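You operate a simulated robot arm through the tools that you are given. There is no shell and no other tool. Be economical: measure what you need, move in short steps, check, and stop when the job is done.

The job below is to be done with a simulated robot arm. You get a single attempt, and the scene is never put back.

Task
Fetch the short key and set it on top of the small box on the steel table top.
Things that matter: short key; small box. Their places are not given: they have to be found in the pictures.

Only the result counts: the job must be done as asked and must still hold three seconds after the hand-in. Knocking over, shifting, dropping, spilling or breaking anything else fails it.

Robot
A 6-joint arm with a two-finger parallel gripper, fixed in place. Base frame: the origin is at the foot of the arm, x ahead of it, y to its left, z up; the work surface is at about z = 0. Readings come in cm, rad, newtons and seconds.
With the tool pointing down near the work surface it reaches from about 18 to 46 cm from the base axis. Its first joint turns from -1.222 to 1.222 rad. Payload 1.9 kg.
Tool frame: the origin (TCP) lies between the finger pads and is the grasp point; the fingertips stand 2.3 cm ahead of it; z points along the fingers, y is the line along which they close. Largest opening 9.4 cm; finger width 3.8, thickness 1; the body of the gripper, 5.4 by 9.6 cm, starts 3.9 cm behind the TCP.
Orientation is that of the tool frame in the base frame, as a unit quaternion [x, y, z, w]. With the fingers straight down and closing along the base's y, the tool's x points along the base's -x, its y along +y and its z along -z.

Tools
- The arm moves only by the tool arm_command. Its argument "plan" is a list of rows, each an object (a shift or turn left out is 0, a gripper value left out holds the last) with "delta_pos": the shift along the base's x, y, z in cm, a list of three; "yaw": the turn about the base's z in rad. In form: [{"delta_pos": [tx, ty, tz], "yaw": yaw}, ...]. A call has 1 to 8 rows; each row shifts and turns the commanded pose from where the row before left it. "claw" is the gripper command, from -1 (fully open) to 1 (shut), values between in proportion, set as the call begins (left out, the last holds). A row lasts 0.2 s, in which the tool goes at most 5 cm and 0.15 rad; a call with a longer step from one row to the next is refused whole, and so is a gripper value outside its range. Where a pose cannot be reached the arm comes as near as it can. A force on the tool above 40 N (or 10 N above the force at the start of the call, whichever is more), or a blocked arm, ends the call early, and 0.2 s more pass. The fingers move at their own pace (about 10.8 cm/s each) and stop on an object; they squeeze with about 36 N. The grip force told is the motor's: it shows also when the fingers shut on nothing. Time passes only in rows, and 0.2 s behind the last, so rows that do not move let the fingers close. The reply holds the time, the measured pose of the TCP, the force on the tool along the base axes, the opening and the grip force, in the units named above and with some noise, and new pictures: "pictures" is both (left out), scene, wrist or none.
- Cameras (640 x 400 px; columns grow to the right, rows downward): "scene" is fixed at [3.12, 28.97, 44.7]; the picture's right is [-0.95, -0.32, 0.00], its down [-0.14, 0.42, -0.90] and it looks along [0.29, -0.85, -0.44] (base axes); focal length 332 px, centre (320, 200). "wrist" rides on the gripper at [-3.9, 0, -4.4] in the tool frame; the picture's right is [0.00, -1.00, 0.00], its down [0.97, 0.00, -0.24] and it looks along [0.24, 0.00, 0.97] (tool axes); focal length 218 px, centre (320, 200).
- locate(camera, pixels): for up to 12 pixels [column, row] of the newest picture of that camera ("zoom" is the newest enlarged one), the place [x, y, z] in the base frame of the surface seen there, good to about 0.2 cm, but the place of the scene camera against the robot may be out by one fixed shift of up to 1.8 cm in any direction. No time passes.
- zoom(camera, box): a new picture of the part [left, top, right, bottom] of that camera's present view, enlarged. No time passes.
- job_done(): hands the job in; it is judged then, once.

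Go step by step. Measure first, check grasps and placings, and put right what went wrong. The budget is 60 turns and 170 pictures, counting those below and the enlarged ones. Unless the task says otherwise, let go and move clear before handing in, and close with one line.

The tools are called after ">>>" as a command line: name --argument value ..., lists and objects as JSON in quotes. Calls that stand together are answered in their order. arm_command: Moves the arm, as the interface text tells. Its arguments: {"type":"object","properties":{"plan":{"type":"array","items":{"type":"object","properties":{"delta_pos":{"type":"array","items":{"type":"number"}},"yaw":{"type":"number"}}}},"claw":{"type":"number"},"pictures":{"type":"string","enum":["both","scene","wrist","none"]}},"required":["plan"]} The other tools are called the same way: locate (camera, pixels) gives the place of the surface under pixels of a picture; zoom (camera, box) takes an enlarged picture of a part of a camera's view; job_done () hands the job in.

At the start:

```text
time: 0.0
tool_pos: [19.8, -21.59, 29.46]
tool_rot: [0.0, 1.0, 0.0, 0.0]
ft_force: [-1.1, -0.6, 0.3]
finger_gap: 9.39
grip_force: 0.1
```

scene: 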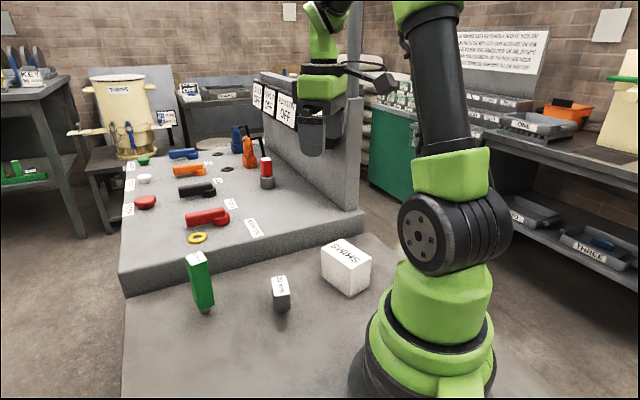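
wrist: 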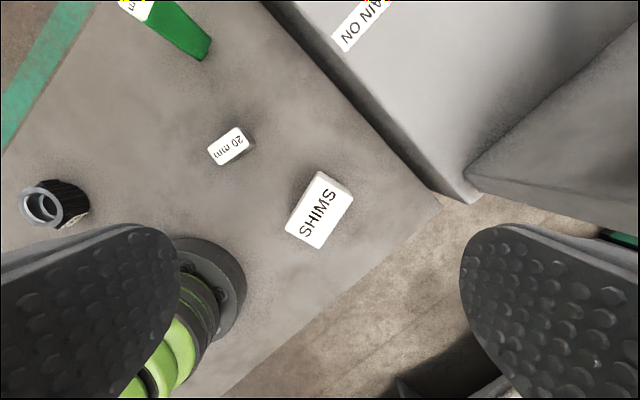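

The scene shows a table with a SHIMS box (345,265), a small block labelled "20 mm" (280,292), a green block (200,280) and a raised panel with coloured handles. I'll zoom in to identify the key and box.

>>> zoom --camera "scene" --box '[120, 120, 300, 250]'

>>> zoom --camera "scene" --box '[170, 220, 390, 340]'

>>> zoom --camera "wrist" --box '[0, 0, 400, 250]'

>>> zoom --camera "scene" --box '[230, 60, 330, 190]'

>>> zoom --camera "scene" --box '[0, 30, 200, 200]'

```text
3.08 times, centred on (210, 185) of scene
```

zoom: 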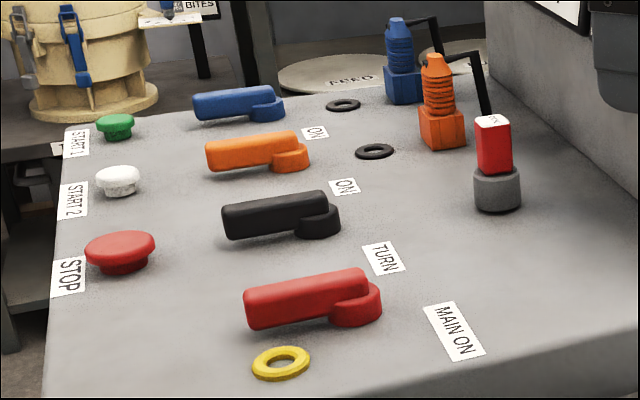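

```text
2.91 times, centred on (280, 280) of scene
```

zoom: 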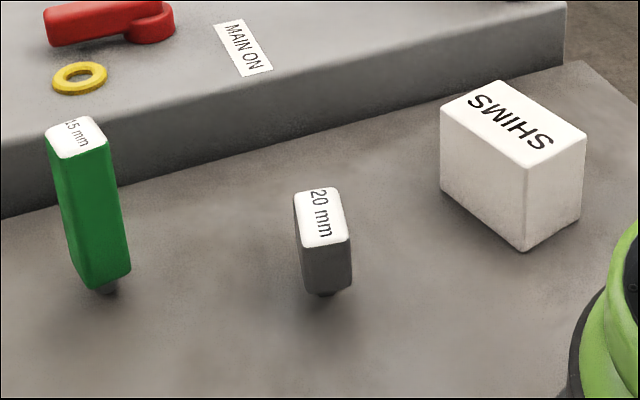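

```text
1.60 times, centred on (200, 125) of wrist
```

zoom: 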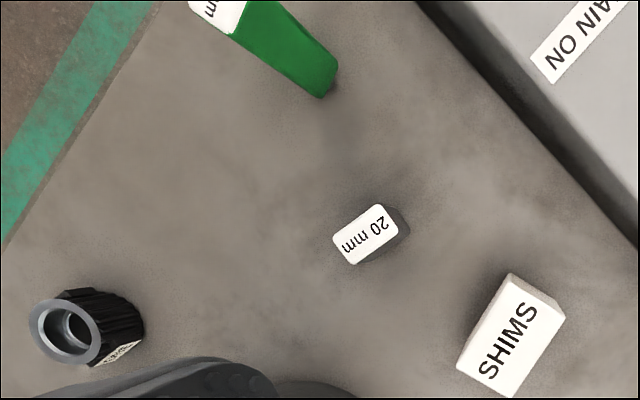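

```text
3.08 times, centred on (280, 125) of scene
```

zoom: 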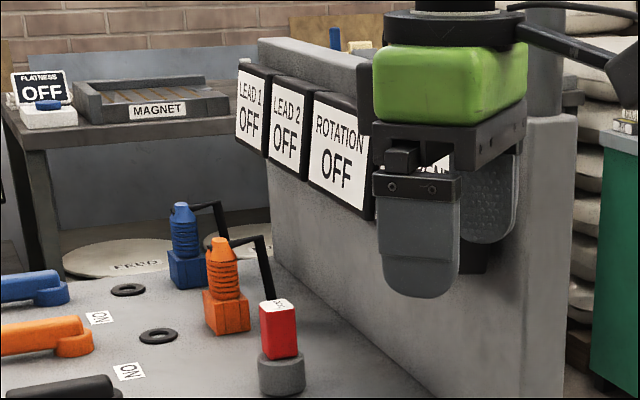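

```text
2.35 times, centred on (100, 115) of scene
```

zoom: 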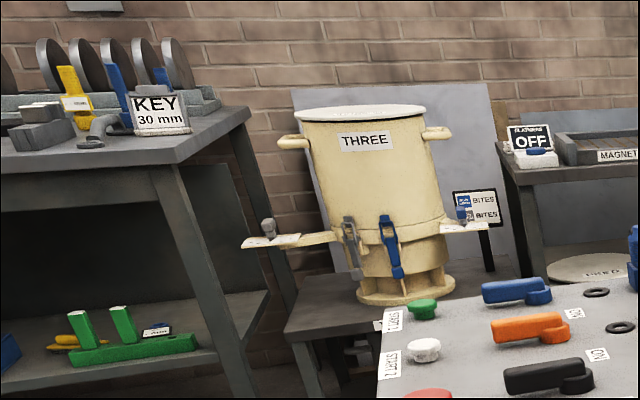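

The keys seem to be a tall green one (15 mm), a short grey one (20 mm) and a red one in a socket; the box is SHIMS. I'll look closer at the red one and measure the table items.

>>> zoom --camera "scene" --box '[245, 145, 295, 195]'

>>> zoom --camera "scene" --box '[0, 30, 80, 100]'

>>> locate --camera "wrist" --pixels '[[228, 146], [209, 150], [222, 165], [249, 148], [238, 128], [320, 210], [320, 172], [353, 192], [320, 248], [285, 231], [270, 190], [206, 50]]'

>>> locate --camera "scene" --pixels '[[281, 281], [341, 254], [276, 279], [286, 279], [280, 315], [199, 259], [205, 315], [266, 163], [267, 187], [322, 247], [350, 266], [370, 265]]'

```text
8.00 times, centred on (270, 170) of scene
```

zoom: 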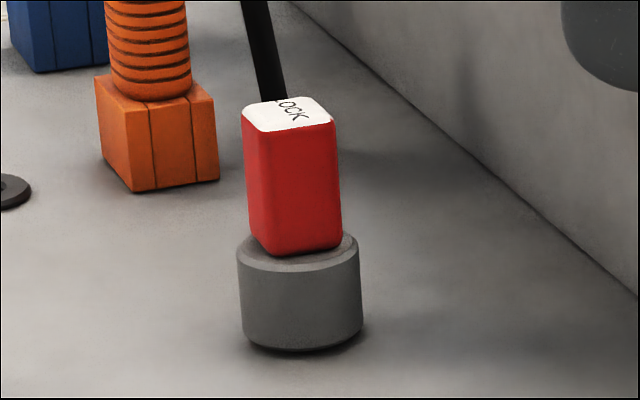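

```text
5.71 times, centred on (40, 65) of scene
```

zoom: 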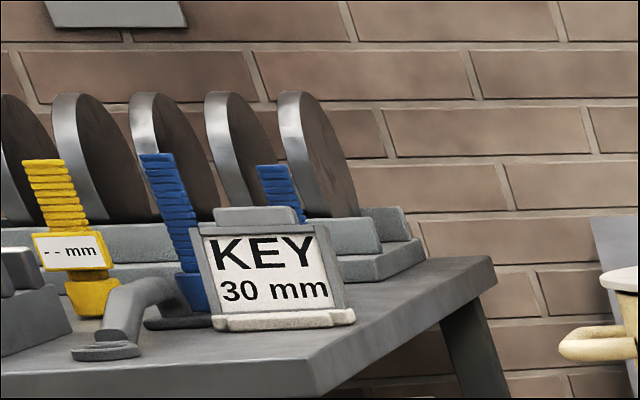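

```text
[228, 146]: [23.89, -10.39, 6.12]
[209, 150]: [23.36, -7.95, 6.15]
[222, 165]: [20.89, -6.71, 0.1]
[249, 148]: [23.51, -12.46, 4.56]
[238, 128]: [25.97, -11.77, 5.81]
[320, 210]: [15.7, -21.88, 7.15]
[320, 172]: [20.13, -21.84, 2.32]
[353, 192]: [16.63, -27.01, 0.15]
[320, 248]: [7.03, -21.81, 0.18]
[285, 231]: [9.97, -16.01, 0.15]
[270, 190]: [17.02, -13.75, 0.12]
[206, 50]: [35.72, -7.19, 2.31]
```

```text
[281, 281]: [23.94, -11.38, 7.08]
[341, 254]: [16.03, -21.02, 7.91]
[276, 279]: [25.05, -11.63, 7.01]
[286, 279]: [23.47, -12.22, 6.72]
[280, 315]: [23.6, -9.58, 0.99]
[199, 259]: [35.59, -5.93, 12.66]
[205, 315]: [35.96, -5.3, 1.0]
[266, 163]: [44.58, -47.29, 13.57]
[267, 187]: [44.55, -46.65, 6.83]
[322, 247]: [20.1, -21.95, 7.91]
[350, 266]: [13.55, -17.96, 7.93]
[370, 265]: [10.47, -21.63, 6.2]
```

The red one is labelled "LOCK" and lies out of reach, so the short key is the grey 20 mm one near (24,-10.4), top z≈6.1; the box top is around (15.5,-21.5), z≈7.1. I'll move above the key for a closer look.

>>> arm_command --plan '[{"delta_pos": [1.4, 3.7, -2]}, {"delta_pos": [1.4, 3.7, -2]}, {"delta_pos": [1.3, 3.8, -2]}, {}]' --pictures "both"

```text
time: 1.0
tool_pos: [23.9, -10.55, 23.23]
tool_rot: [0.0, 1.0, 0.0, 0.0]
ft_force: [0.5, 0.3, -0.6]
finger_gap: 9.41
grip_force: 0.0
```

scene: 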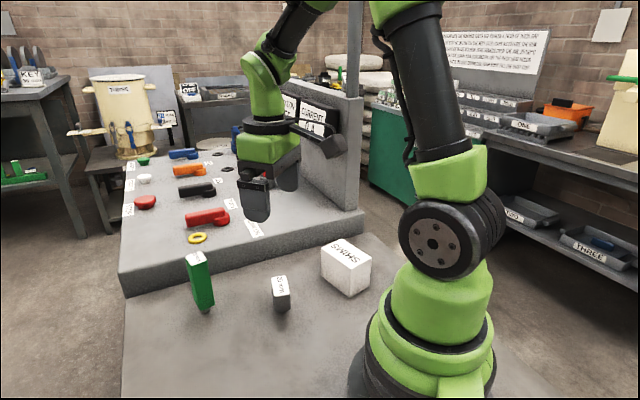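
wrist: 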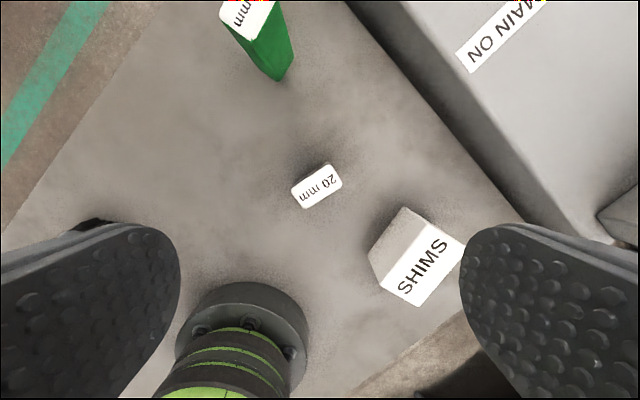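

>>> zoom --camera "wrist" --box '[260, 140, 370, 230]'

>>> locate --camera "wrist" --pixels '[[295, 188], [305, 206], [339, 185], [328, 168], [317, 187], [407, 210], [462, 241], [427, 303], [383, 280], [418, 265], [370, 255], [402, 238]]'

```text
4.44 times, centred on (315, 185) of wrist
```

zoom: 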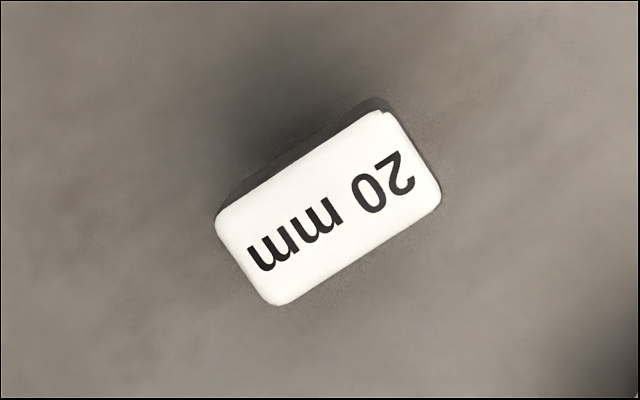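

```text
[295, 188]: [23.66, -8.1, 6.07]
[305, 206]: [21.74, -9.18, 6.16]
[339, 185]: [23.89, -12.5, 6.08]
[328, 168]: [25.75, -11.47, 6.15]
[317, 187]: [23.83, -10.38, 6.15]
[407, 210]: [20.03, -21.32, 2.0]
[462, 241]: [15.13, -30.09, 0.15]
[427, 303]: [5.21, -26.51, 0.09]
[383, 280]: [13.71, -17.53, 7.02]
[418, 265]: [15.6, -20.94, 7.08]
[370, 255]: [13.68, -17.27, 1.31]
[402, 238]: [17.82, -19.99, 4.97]
```

The key's top spans about 4.0 x 2.2 cm, centred at (23.75,-10.35), with its short side at about 0.54 rad from x. I'll turn the gripper -1.03 rad to close on the short side, and check.

>>> arm_command --plan '[{"yaw": -0.147}, {"yaw": -0.147}, {"yaw": -0.147}, {"yaw": -0.147}, {"yaw": -0.147}, {"yaw": -0.147}, {"yaw": -0.148, "delta_pos": [-0.15, 0.2, -2]}, {"delta_pos": [0, 0, -4]}]'

```text
time: 2.8
tool_pos: [23.93, -10.37, 17.49]
tool_rot: [0.494, 0.87, -0.001, 0.001]
ft_force: [0.6, -0.8, 0.7]
finger_gap: 9.41
grip_force: 0.0
```

scene: 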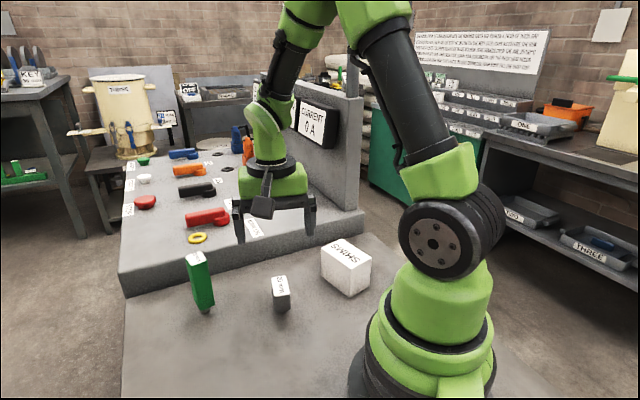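
wrist: 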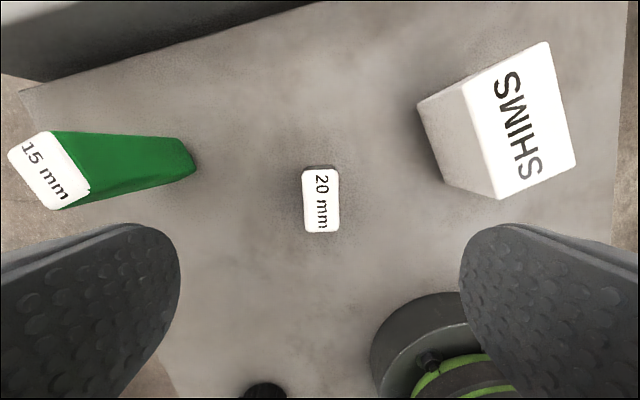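

Key now appears upright in the wrist picture at (321,200), aligned. I'll measure the key centre and box top corners.

>>> locate --camera "wrist" --pixels '[[321, 200], [305, 201], [338, 201], [320, 173], [320, 229], [469, 89], [543, 48], [571, 162], [499, 193], [520, 125], [444, 178], [420, 107]]'

>>> zoom --camera "wrist" --box '[400, 20, 600, 220]'

```text
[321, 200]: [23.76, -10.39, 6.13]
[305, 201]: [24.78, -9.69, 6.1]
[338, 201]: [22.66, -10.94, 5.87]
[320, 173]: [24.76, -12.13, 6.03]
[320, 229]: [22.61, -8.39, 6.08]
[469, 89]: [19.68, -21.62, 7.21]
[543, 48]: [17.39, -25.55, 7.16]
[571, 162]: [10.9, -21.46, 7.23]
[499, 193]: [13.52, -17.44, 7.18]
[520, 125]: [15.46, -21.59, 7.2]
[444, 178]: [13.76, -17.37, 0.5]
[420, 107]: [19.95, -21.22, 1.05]
```

```text
2.00 times, centred on (500, 120) of wrist
```

zoom: 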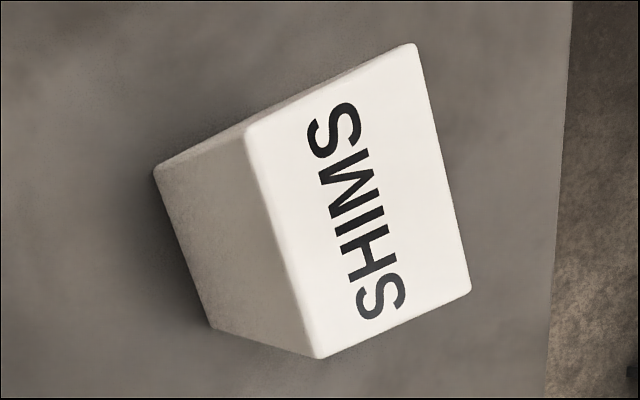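

Key centre is (23.7,-10.3), box top centre (15.4,-21.5), z 7.2. I'll descend to z≈4 around the key.

>>> arm_command --plan '[{"delta_pos": [-0.2, 0.07, -4]}, {"delta_pos": [0, 0, -4]}, {"delta_pos": [0, 0, -3]}, {"delta_pos": [0, 0, -2.4]}, {}]'

```text
time: 4.0
tool_pos: [23.4, -10.21, 4.16]
tool_rot: [0.492, 0.871, 0.0, 0.001]
ft_force: [-0.2, 0.3, 0.5]
finger_gap: 9.41
grip_force: 0.1
```

scene: 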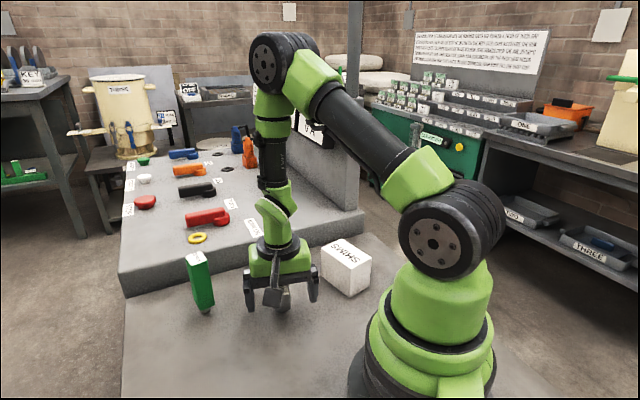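
wrist: 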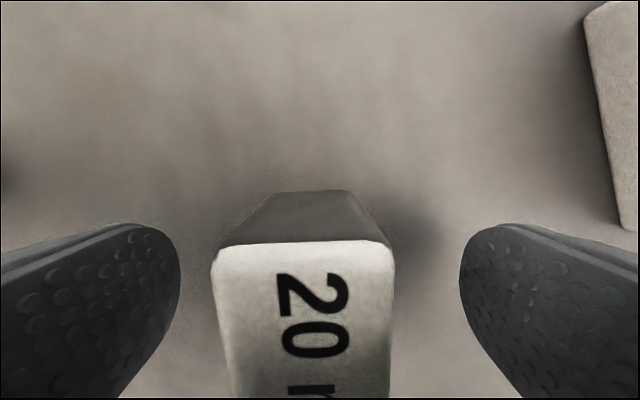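

Fingers straddle the key, whose centre sits ~18 px left of the midline (302 vs 320, about 0.2 cm). I'll nudge over and close.

>>> arm_command --plan '[{"delta_pos": [0.19, 0.11, 0]}, {}]' --pictures "none"

>>> arm_command --plan '[{}, {}, {}, {}, {}]' --claw 1

```text
time: 4.6
tool_pos: [23.84, -10.15, 4.18]
tool_rot: [0.492, 0.871, 0.0, 0.0]
ft_force: [0.5, 0.6, -0.1]
finger_gap: 9.39
grip_force: 0.0
```

```text
time: 5.8
tool_pos: [23.66, -10.05, 4.19]
tool_rot: [0.492, 0.87, 0.0, 0.0]
ft_force: [-0.2, 0.5, 0.8]
finger_gap: 2.78
grip_force: 36.0
```

scene: 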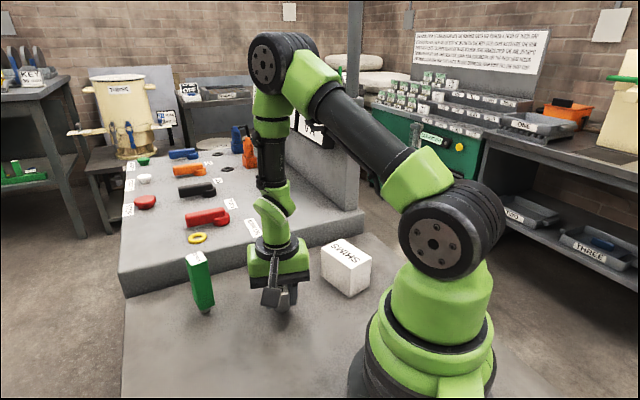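
wrist: 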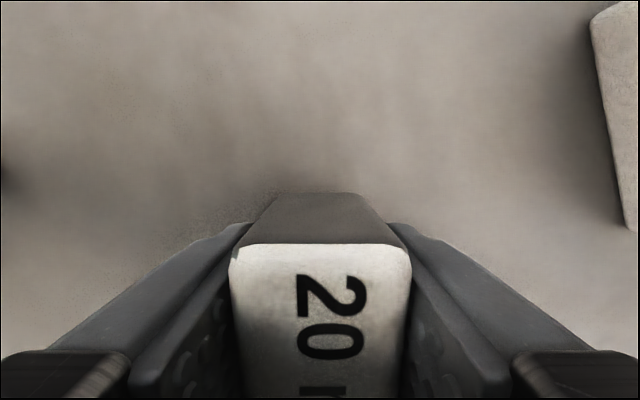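

The grip holds (gap 2.78, 36 N). I'll lift straight up.

>>> arm_command --plan '[{"delta_pos": [0, 0, 1]}, {"delta_pos": [0, 0, 3]}, {"delta_pos": [0, 0, 4]}, {"delta_pos": [0, 0, 4]}, {}]'

>>> zoom --camera "scene" --box '[200, 180, 380, 320]'

```text
time: 7.0
tool_pos: [23.75, -10.17, 16.1]
tool_rot: [0.493, 0.87, 0.0, 0.0]
ft_force: [0.0, 0.3, -1.6]
finger_gap: 2.82
grip_force: 36.0
```

scene: 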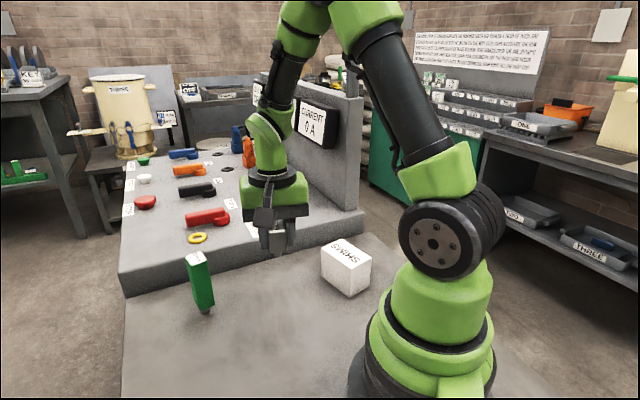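
wrist: 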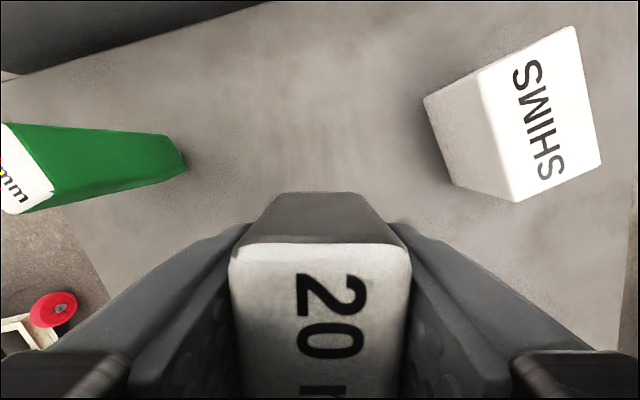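

```text
2.86 times, centred on (290, 250) of scene
```

zoom: 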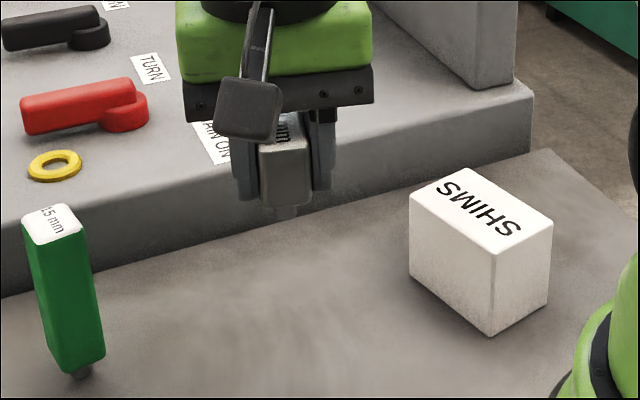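

The key is held with its small peg below. Before moving over the box, I'll check where the panel wall and console edge are.

>>> locate --camera "scene" --pixels '[[350, 150], [355, 215], [362, 100], [310, 230], [340, 90]]'

>>> arm_command --plan '[{"delta_pos": [-2.1, -2.8, 0]}, {}]' --pictures "none"

```text
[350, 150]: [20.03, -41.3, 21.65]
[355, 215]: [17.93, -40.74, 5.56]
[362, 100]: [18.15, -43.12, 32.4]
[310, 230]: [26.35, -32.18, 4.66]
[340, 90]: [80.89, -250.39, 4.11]
```

```text
time: 7.6
tool_pos: [21.72, -12.94, 16.08]
tool_rot: [0.492, 0.871, 0.0, 0.0]
ft_force: [0.0, 0.5, -2.1]
finger_gap: 2.76
grip_force: 35.8
```

The wall is at y≈-41, well clear. I'll move the rest of the way over the box centre.

>>> arm_command --plan '[{"delta_pos": [-2.1, -2.8, 0]}, {"delta_pos": [-2.1, -2.8, 0]}, {"delta_pos": [-2.0, -2.9, 0]}, {}, {}]'

>>> zoom --camera "scene" --box '[260, 160, 420, 310]'

```text
time: 8.8
tool_pos: [15.42, -21.55, 16.02]
tool_rot: [0.491, 0.871, 0.0, 0.0]
ft_force: [-0.7, 0.7, -1.9]
finger_gap: 2.78
grip_force: 36.5
```

scene: 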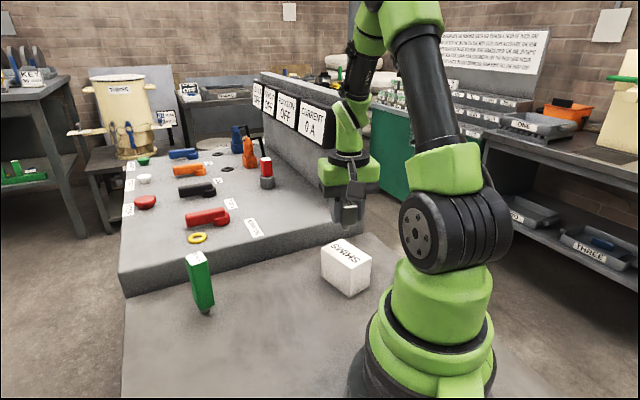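
wrist: 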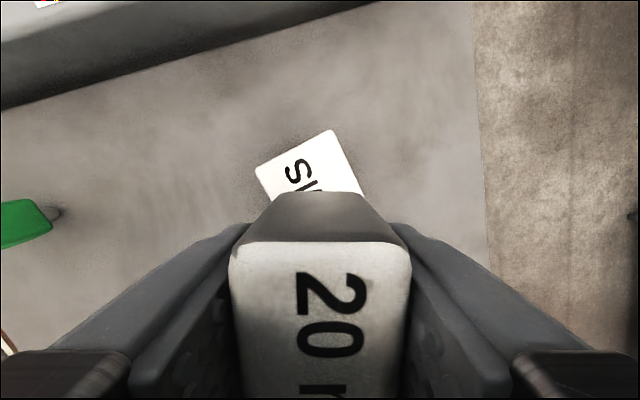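

```text
2.67 times, centred on (340, 235) of scene
```

zoom: 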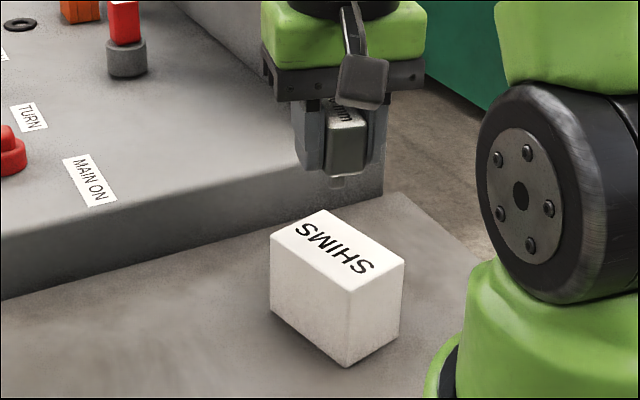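

TCP is over the box centre; contact is expected near z≈11.35. I'll lower to about 12 and look.

>>> arm_command --plan '[{"delta_pos": [0, 0.05, -2]}, {"delta_pos": [0, 0, -1.5]}, {"delta_pos": [0, 0, -0.6]}, {}]'

>>> zoom --camera "scene" --box '[300, 190, 400, 310]'

```text
time: 9.8
tool_pos: [15.42, -21.53, 12.04]
tool_rot: [0.492, 0.87, 0.0, 0.0]
ft_force: [-0.1, 0.5, -1.9]
finger_gap: 2.78
grip_force: 36.1
```

scene: 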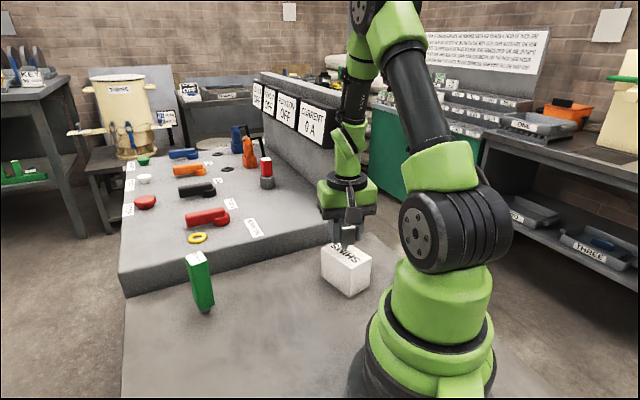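
wrist: 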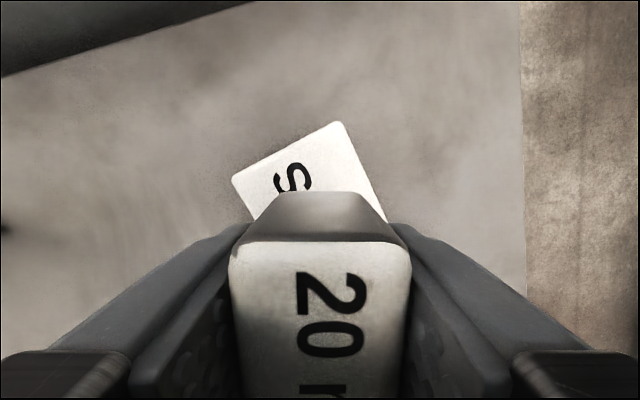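

```text
3.33 times, centred on (350, 250) of scene
```

zoom: 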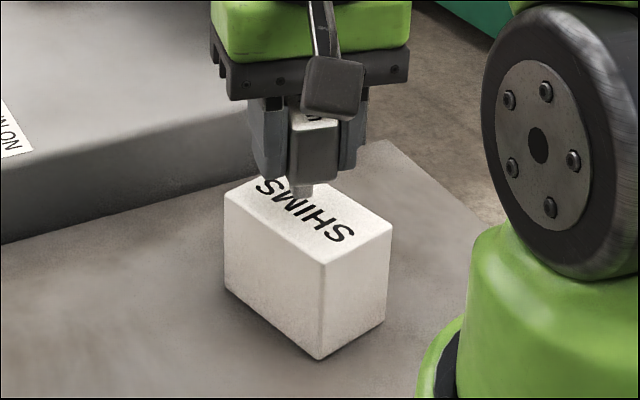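

Peg at zoom (300,193) is just above the box's centre. I'll lower in tiny steps watching the force.

>>> arm_command --plan '[{"delta_pos": [0, 0, -0.2]}, {"delta_pos": [0, 0, -0.15]}, {"delta_pos": [0, 0, -0.1]}, {}]' --pictures "none"

>>> arm_command --plan '[{"delta_pos": [0, 0, -0.1]}, {}]' --pictures "none"

>>> zoom --camera "scene" --box '[310, 210, 380, 290]'

```text
time: 10.8
tool_pos: [15.43, -21.39, 11.67]
tool_rot: [0.493, 0.87, 0.0, 0.0]
ft_force: [-0.3, 0.5, -1.6]
finger_gap: 2.78
grip_force: 36.4
```

```text
time: 11.4
tool_pos: [15.38, -21.52, 11.55]
tool_rot: [0.492, 0.871, 0.0, 0.0]
ft_force: [0.0, 0.6, -2.0]
finger_gap: 2.76
grip_force: 36.1
```

```text
5.00 times, centred on (345, 250) of scene
```

zoom: 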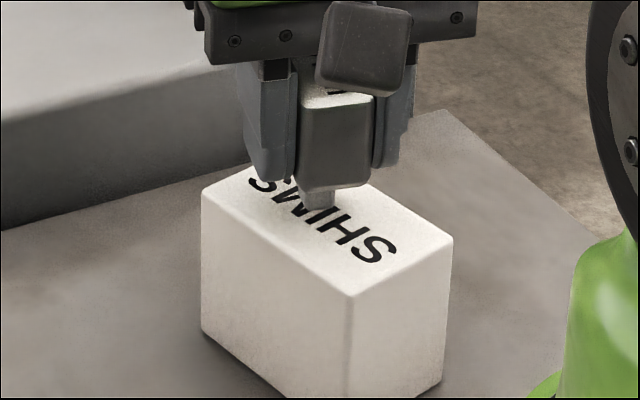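

No contact yet (force z still -2.0), peg almost on the surface. Continuing in 0.06–0.1 cm steps.

>>> arm_command --plan '[{"delta_pos": [0, 0, -0.08]}, {}]' --pictures "none"

>>> arm_command --plan '[{"delta_pos": [0, 0, -0.06]}, {}]' --pictures "none"

```text
time: 12.0
tool_pos: [15.58, -21.47, 11.49]
tool_rot: [0.493, 0.87, 0.0, 0.001]
ft_force: [0.2, -0.5, -1.1]
finger_gap: 2.8
grip_force: 36.2
```

```text
time: 12.6
tool_pos: [15.54, -21.46, 11.26]
tool_rot: [0.492, 0.871, 0.0, 0.0]
ft_force: [-0.3, 0.0, -1.0]
finger_gap: 2.77
grip_force: 36.2
```

Force is still near the hanging weight (-1 to -2 N); continue gently.

>>> arm_command --plan '[{"delta_pos": [0, 0, -0.05]}, {}]' --pictures "none"

>>> arm_command --plan '[{}]' --pictures "none"

>>> zoom --camera "scene" --box '[325, 225, 365, 265]'

```text
time: 13.2
tool_pos: [15.42, -21.3, 11.27]
tool_rot: [0.493, 0.87, 0.0, 0.0]
ft_force: [0.4, -0.3, -1.2]
finger_gap: 2.78
grip_force: 35.8
```

```text
time: 13.6
tool_pos: [15.42, -21.39, 11.36]
tool_rot: [0.492, 0.871, 0.0, 0.0]
ft_force: [0.2, 0.3, -2.0]
finger_gap: 2.78
grip_force: 35.4
```

```text
10.00 times, centred on (345, 245) of scene
```

zoom: 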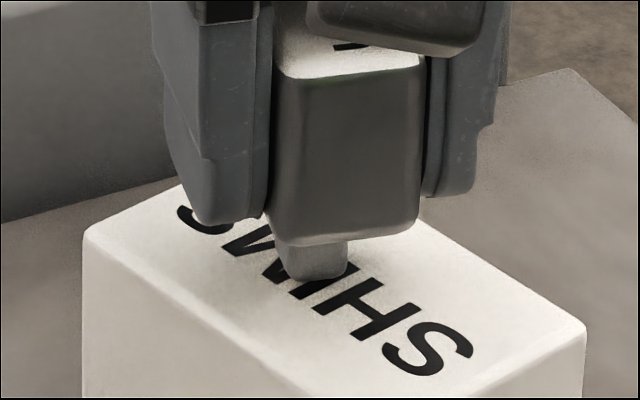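

Peg is close to the letters; still no upward force. Continue down step by step.

>>> arm_command --plan '[{"delta_pos": [0, 0, -0.06]}, {}, {}]' --pictures "none"

>>> arm_command --plan '[{"delta_pos": [0, 0, -0.06]}, {}, {}]' --pictures "none"

>>> zoom --camera "scene" --box '[325, 225, 365, 265]'

```text
time: 14.4
tool_pos: [15.53, -21.34, 11.26]
tool_rot: [0.492, 0.871, 0.0, -0.001]
ft_force: [-0.8, -0.4, -1.4]
finger_gap: 2.76
grip_force: 36.0
```

```text
time: 15.2
tool_pos: [15.44, -21.53, 11.19]
tool_rot: [0.492, 0.87, 0.0, 0.0]
ft_force: [-0.5, 7.5, 18.3]
finger_gap: 2.79
grip_force: 36.5
```

```text
10.00 times, centred on (345, 245) of scene
```

zoom: 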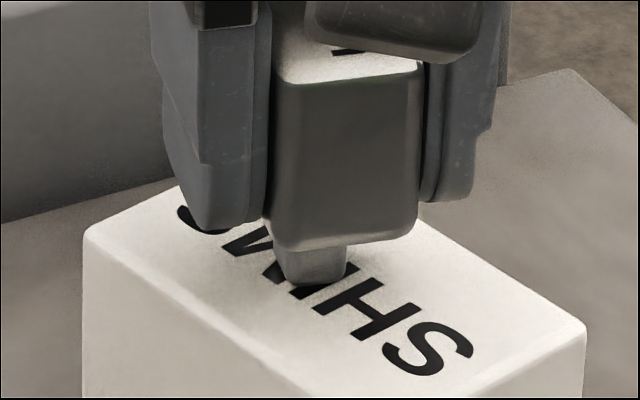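

Contact: 18 N upward. I'll relieve 0.04 cm and then open.

>>> arm_command --plan '[{"delta_pos": [0, 0, 0.04]}, {}, {}]' --pictures "none"

```text
time: 16.0
tool_pos: [15.61, -21.4, 11.18]
tool_rot: [0.493, 0.87, 0.0, 0.001]
ft_force: [-0.3, 5.1, 17.6]
finger_gap: 2.8
grip_force: 35.8
```

>>> arm_command --plan '[{"delta_pos": [0, 0, 0.03]}, {}, {}]' --pictures "none"

```text
time: 16.8
tool_pos: [15.59, -21.51, 11.13]
tool_rot: [0.492, 0.871, 0.0, 0.0]
ft_force: [3.6, 0.9, 6.2]
finger_gap: 2.78
grip_force: 36.2
```

Force is down to about 6 N, so the key rests lightly on the box. Now opening the fingers.

>>> arm_command --plan '[{}, {}, {}]' --claw -0.4

>>> zoom --camera "scene" --box '[310, 205, 380, 285]'

```text
time: 17.6
tool_pos: [15.64, -21.38, 11.19]
tool_rot: [0.492, 0.87, 0.0, 0.0]
ft_force: [0.1, 0.1, 0.4]
finger_gap: 6.58
grip_force: 0.1
```

scene: 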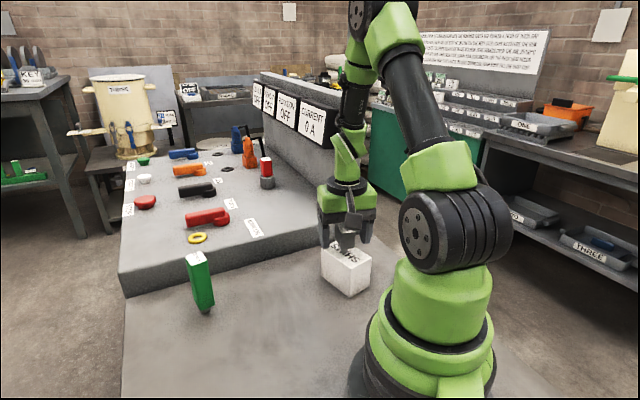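
wrist: 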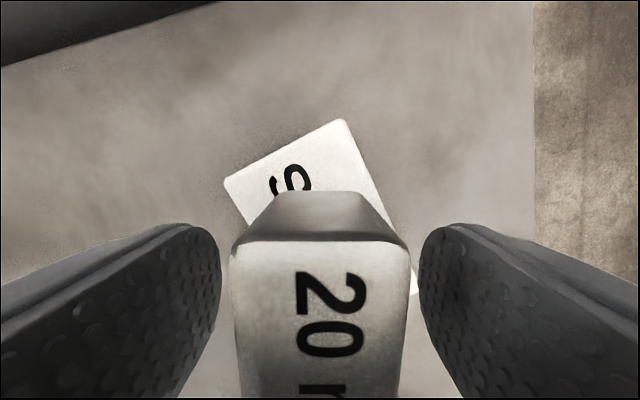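

```text
5.00 times, centred on (345, 245) of scene
```

zoom: 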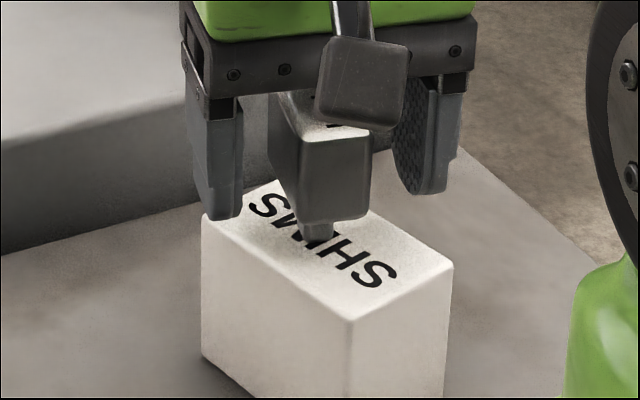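

The key stands free between the open fingers. I'll rise straight up and check.

>>> arm_command --plan '[{"delta_pos": [0, 0, 1]}, {"delta_pos": [0, 0, 3]}, {"delta_pos": [0, 0, 4]}, {"delta_pos": [0, 0, 4]}, {}]' --claw -0.6

>>> zoom --camera "scene" --box '[300, 195, 400, 305]'

```text
time: 18.8
tool_pos: [15.52, -21.4, 23.2]
tool_rot: [0.492, 0.87, 0.0, 0.001]
ft_force: [0.2, 0.0, 0.4]
finger_gap: 7.52
grip_force: 0.1
```

scene: 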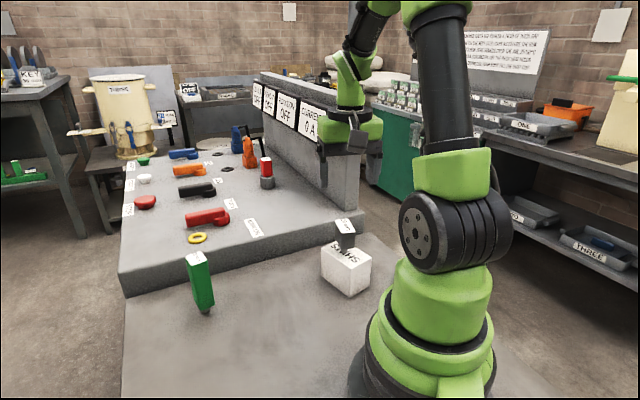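
wrist: 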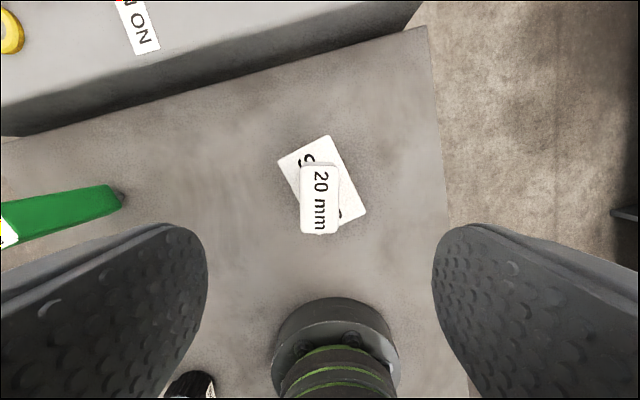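

```text
3.64 times, centred on (350, 250) of scene
```

zoom: 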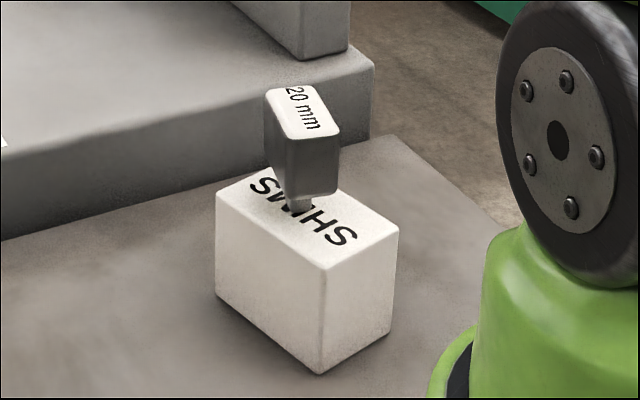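

The 20 mm key stands upright near the middle of the SHIMS box. I'll wait briefly to confirm it holds.

>>> arm_command --plan '[{}, {}, {}, {}, {}, {}, {}, {}]' --pictures "none"

>>> zoom --camera "scene" --box '[300, 195, 400, 305]'

>>> locate --camera "wrist" --pixels '[[303, 170], [336, 170], [303, 230], [336, 230]]'

```text
time: 20.6
tool_pos: [15.47, -21.34, 23.2]
tool_rot: [0.493, 0.87, 0.001, 0.0]
ft_force: [0.1, 0.8, 0.0]
finger_gap: 7.53
grip_force: 0.1
```

```text
3.64 times, centred on (350, 250) of scene
```

zoom: 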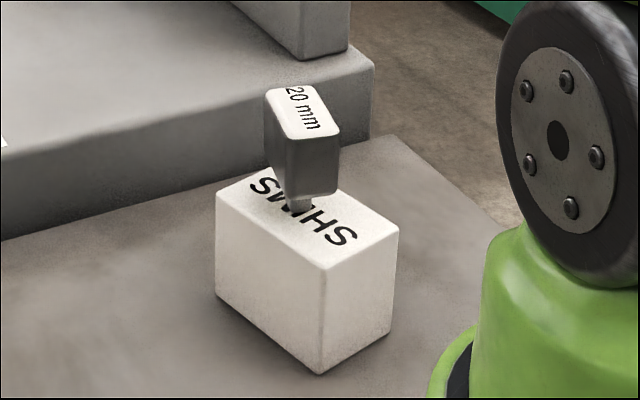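

```text
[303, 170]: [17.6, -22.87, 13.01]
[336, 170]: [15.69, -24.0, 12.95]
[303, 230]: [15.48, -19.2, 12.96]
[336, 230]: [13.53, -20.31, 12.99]
```

The key hasn't moved and its top is level at z≈13, so I'm handing in.

>>> job_done

```text
The job is handed in.
```

The short grey 20 mm key is standing upright on top of the SHIMS box, released, with the gripper raised clear; it had not moved after about 1.8 s of waiting before hand-in.
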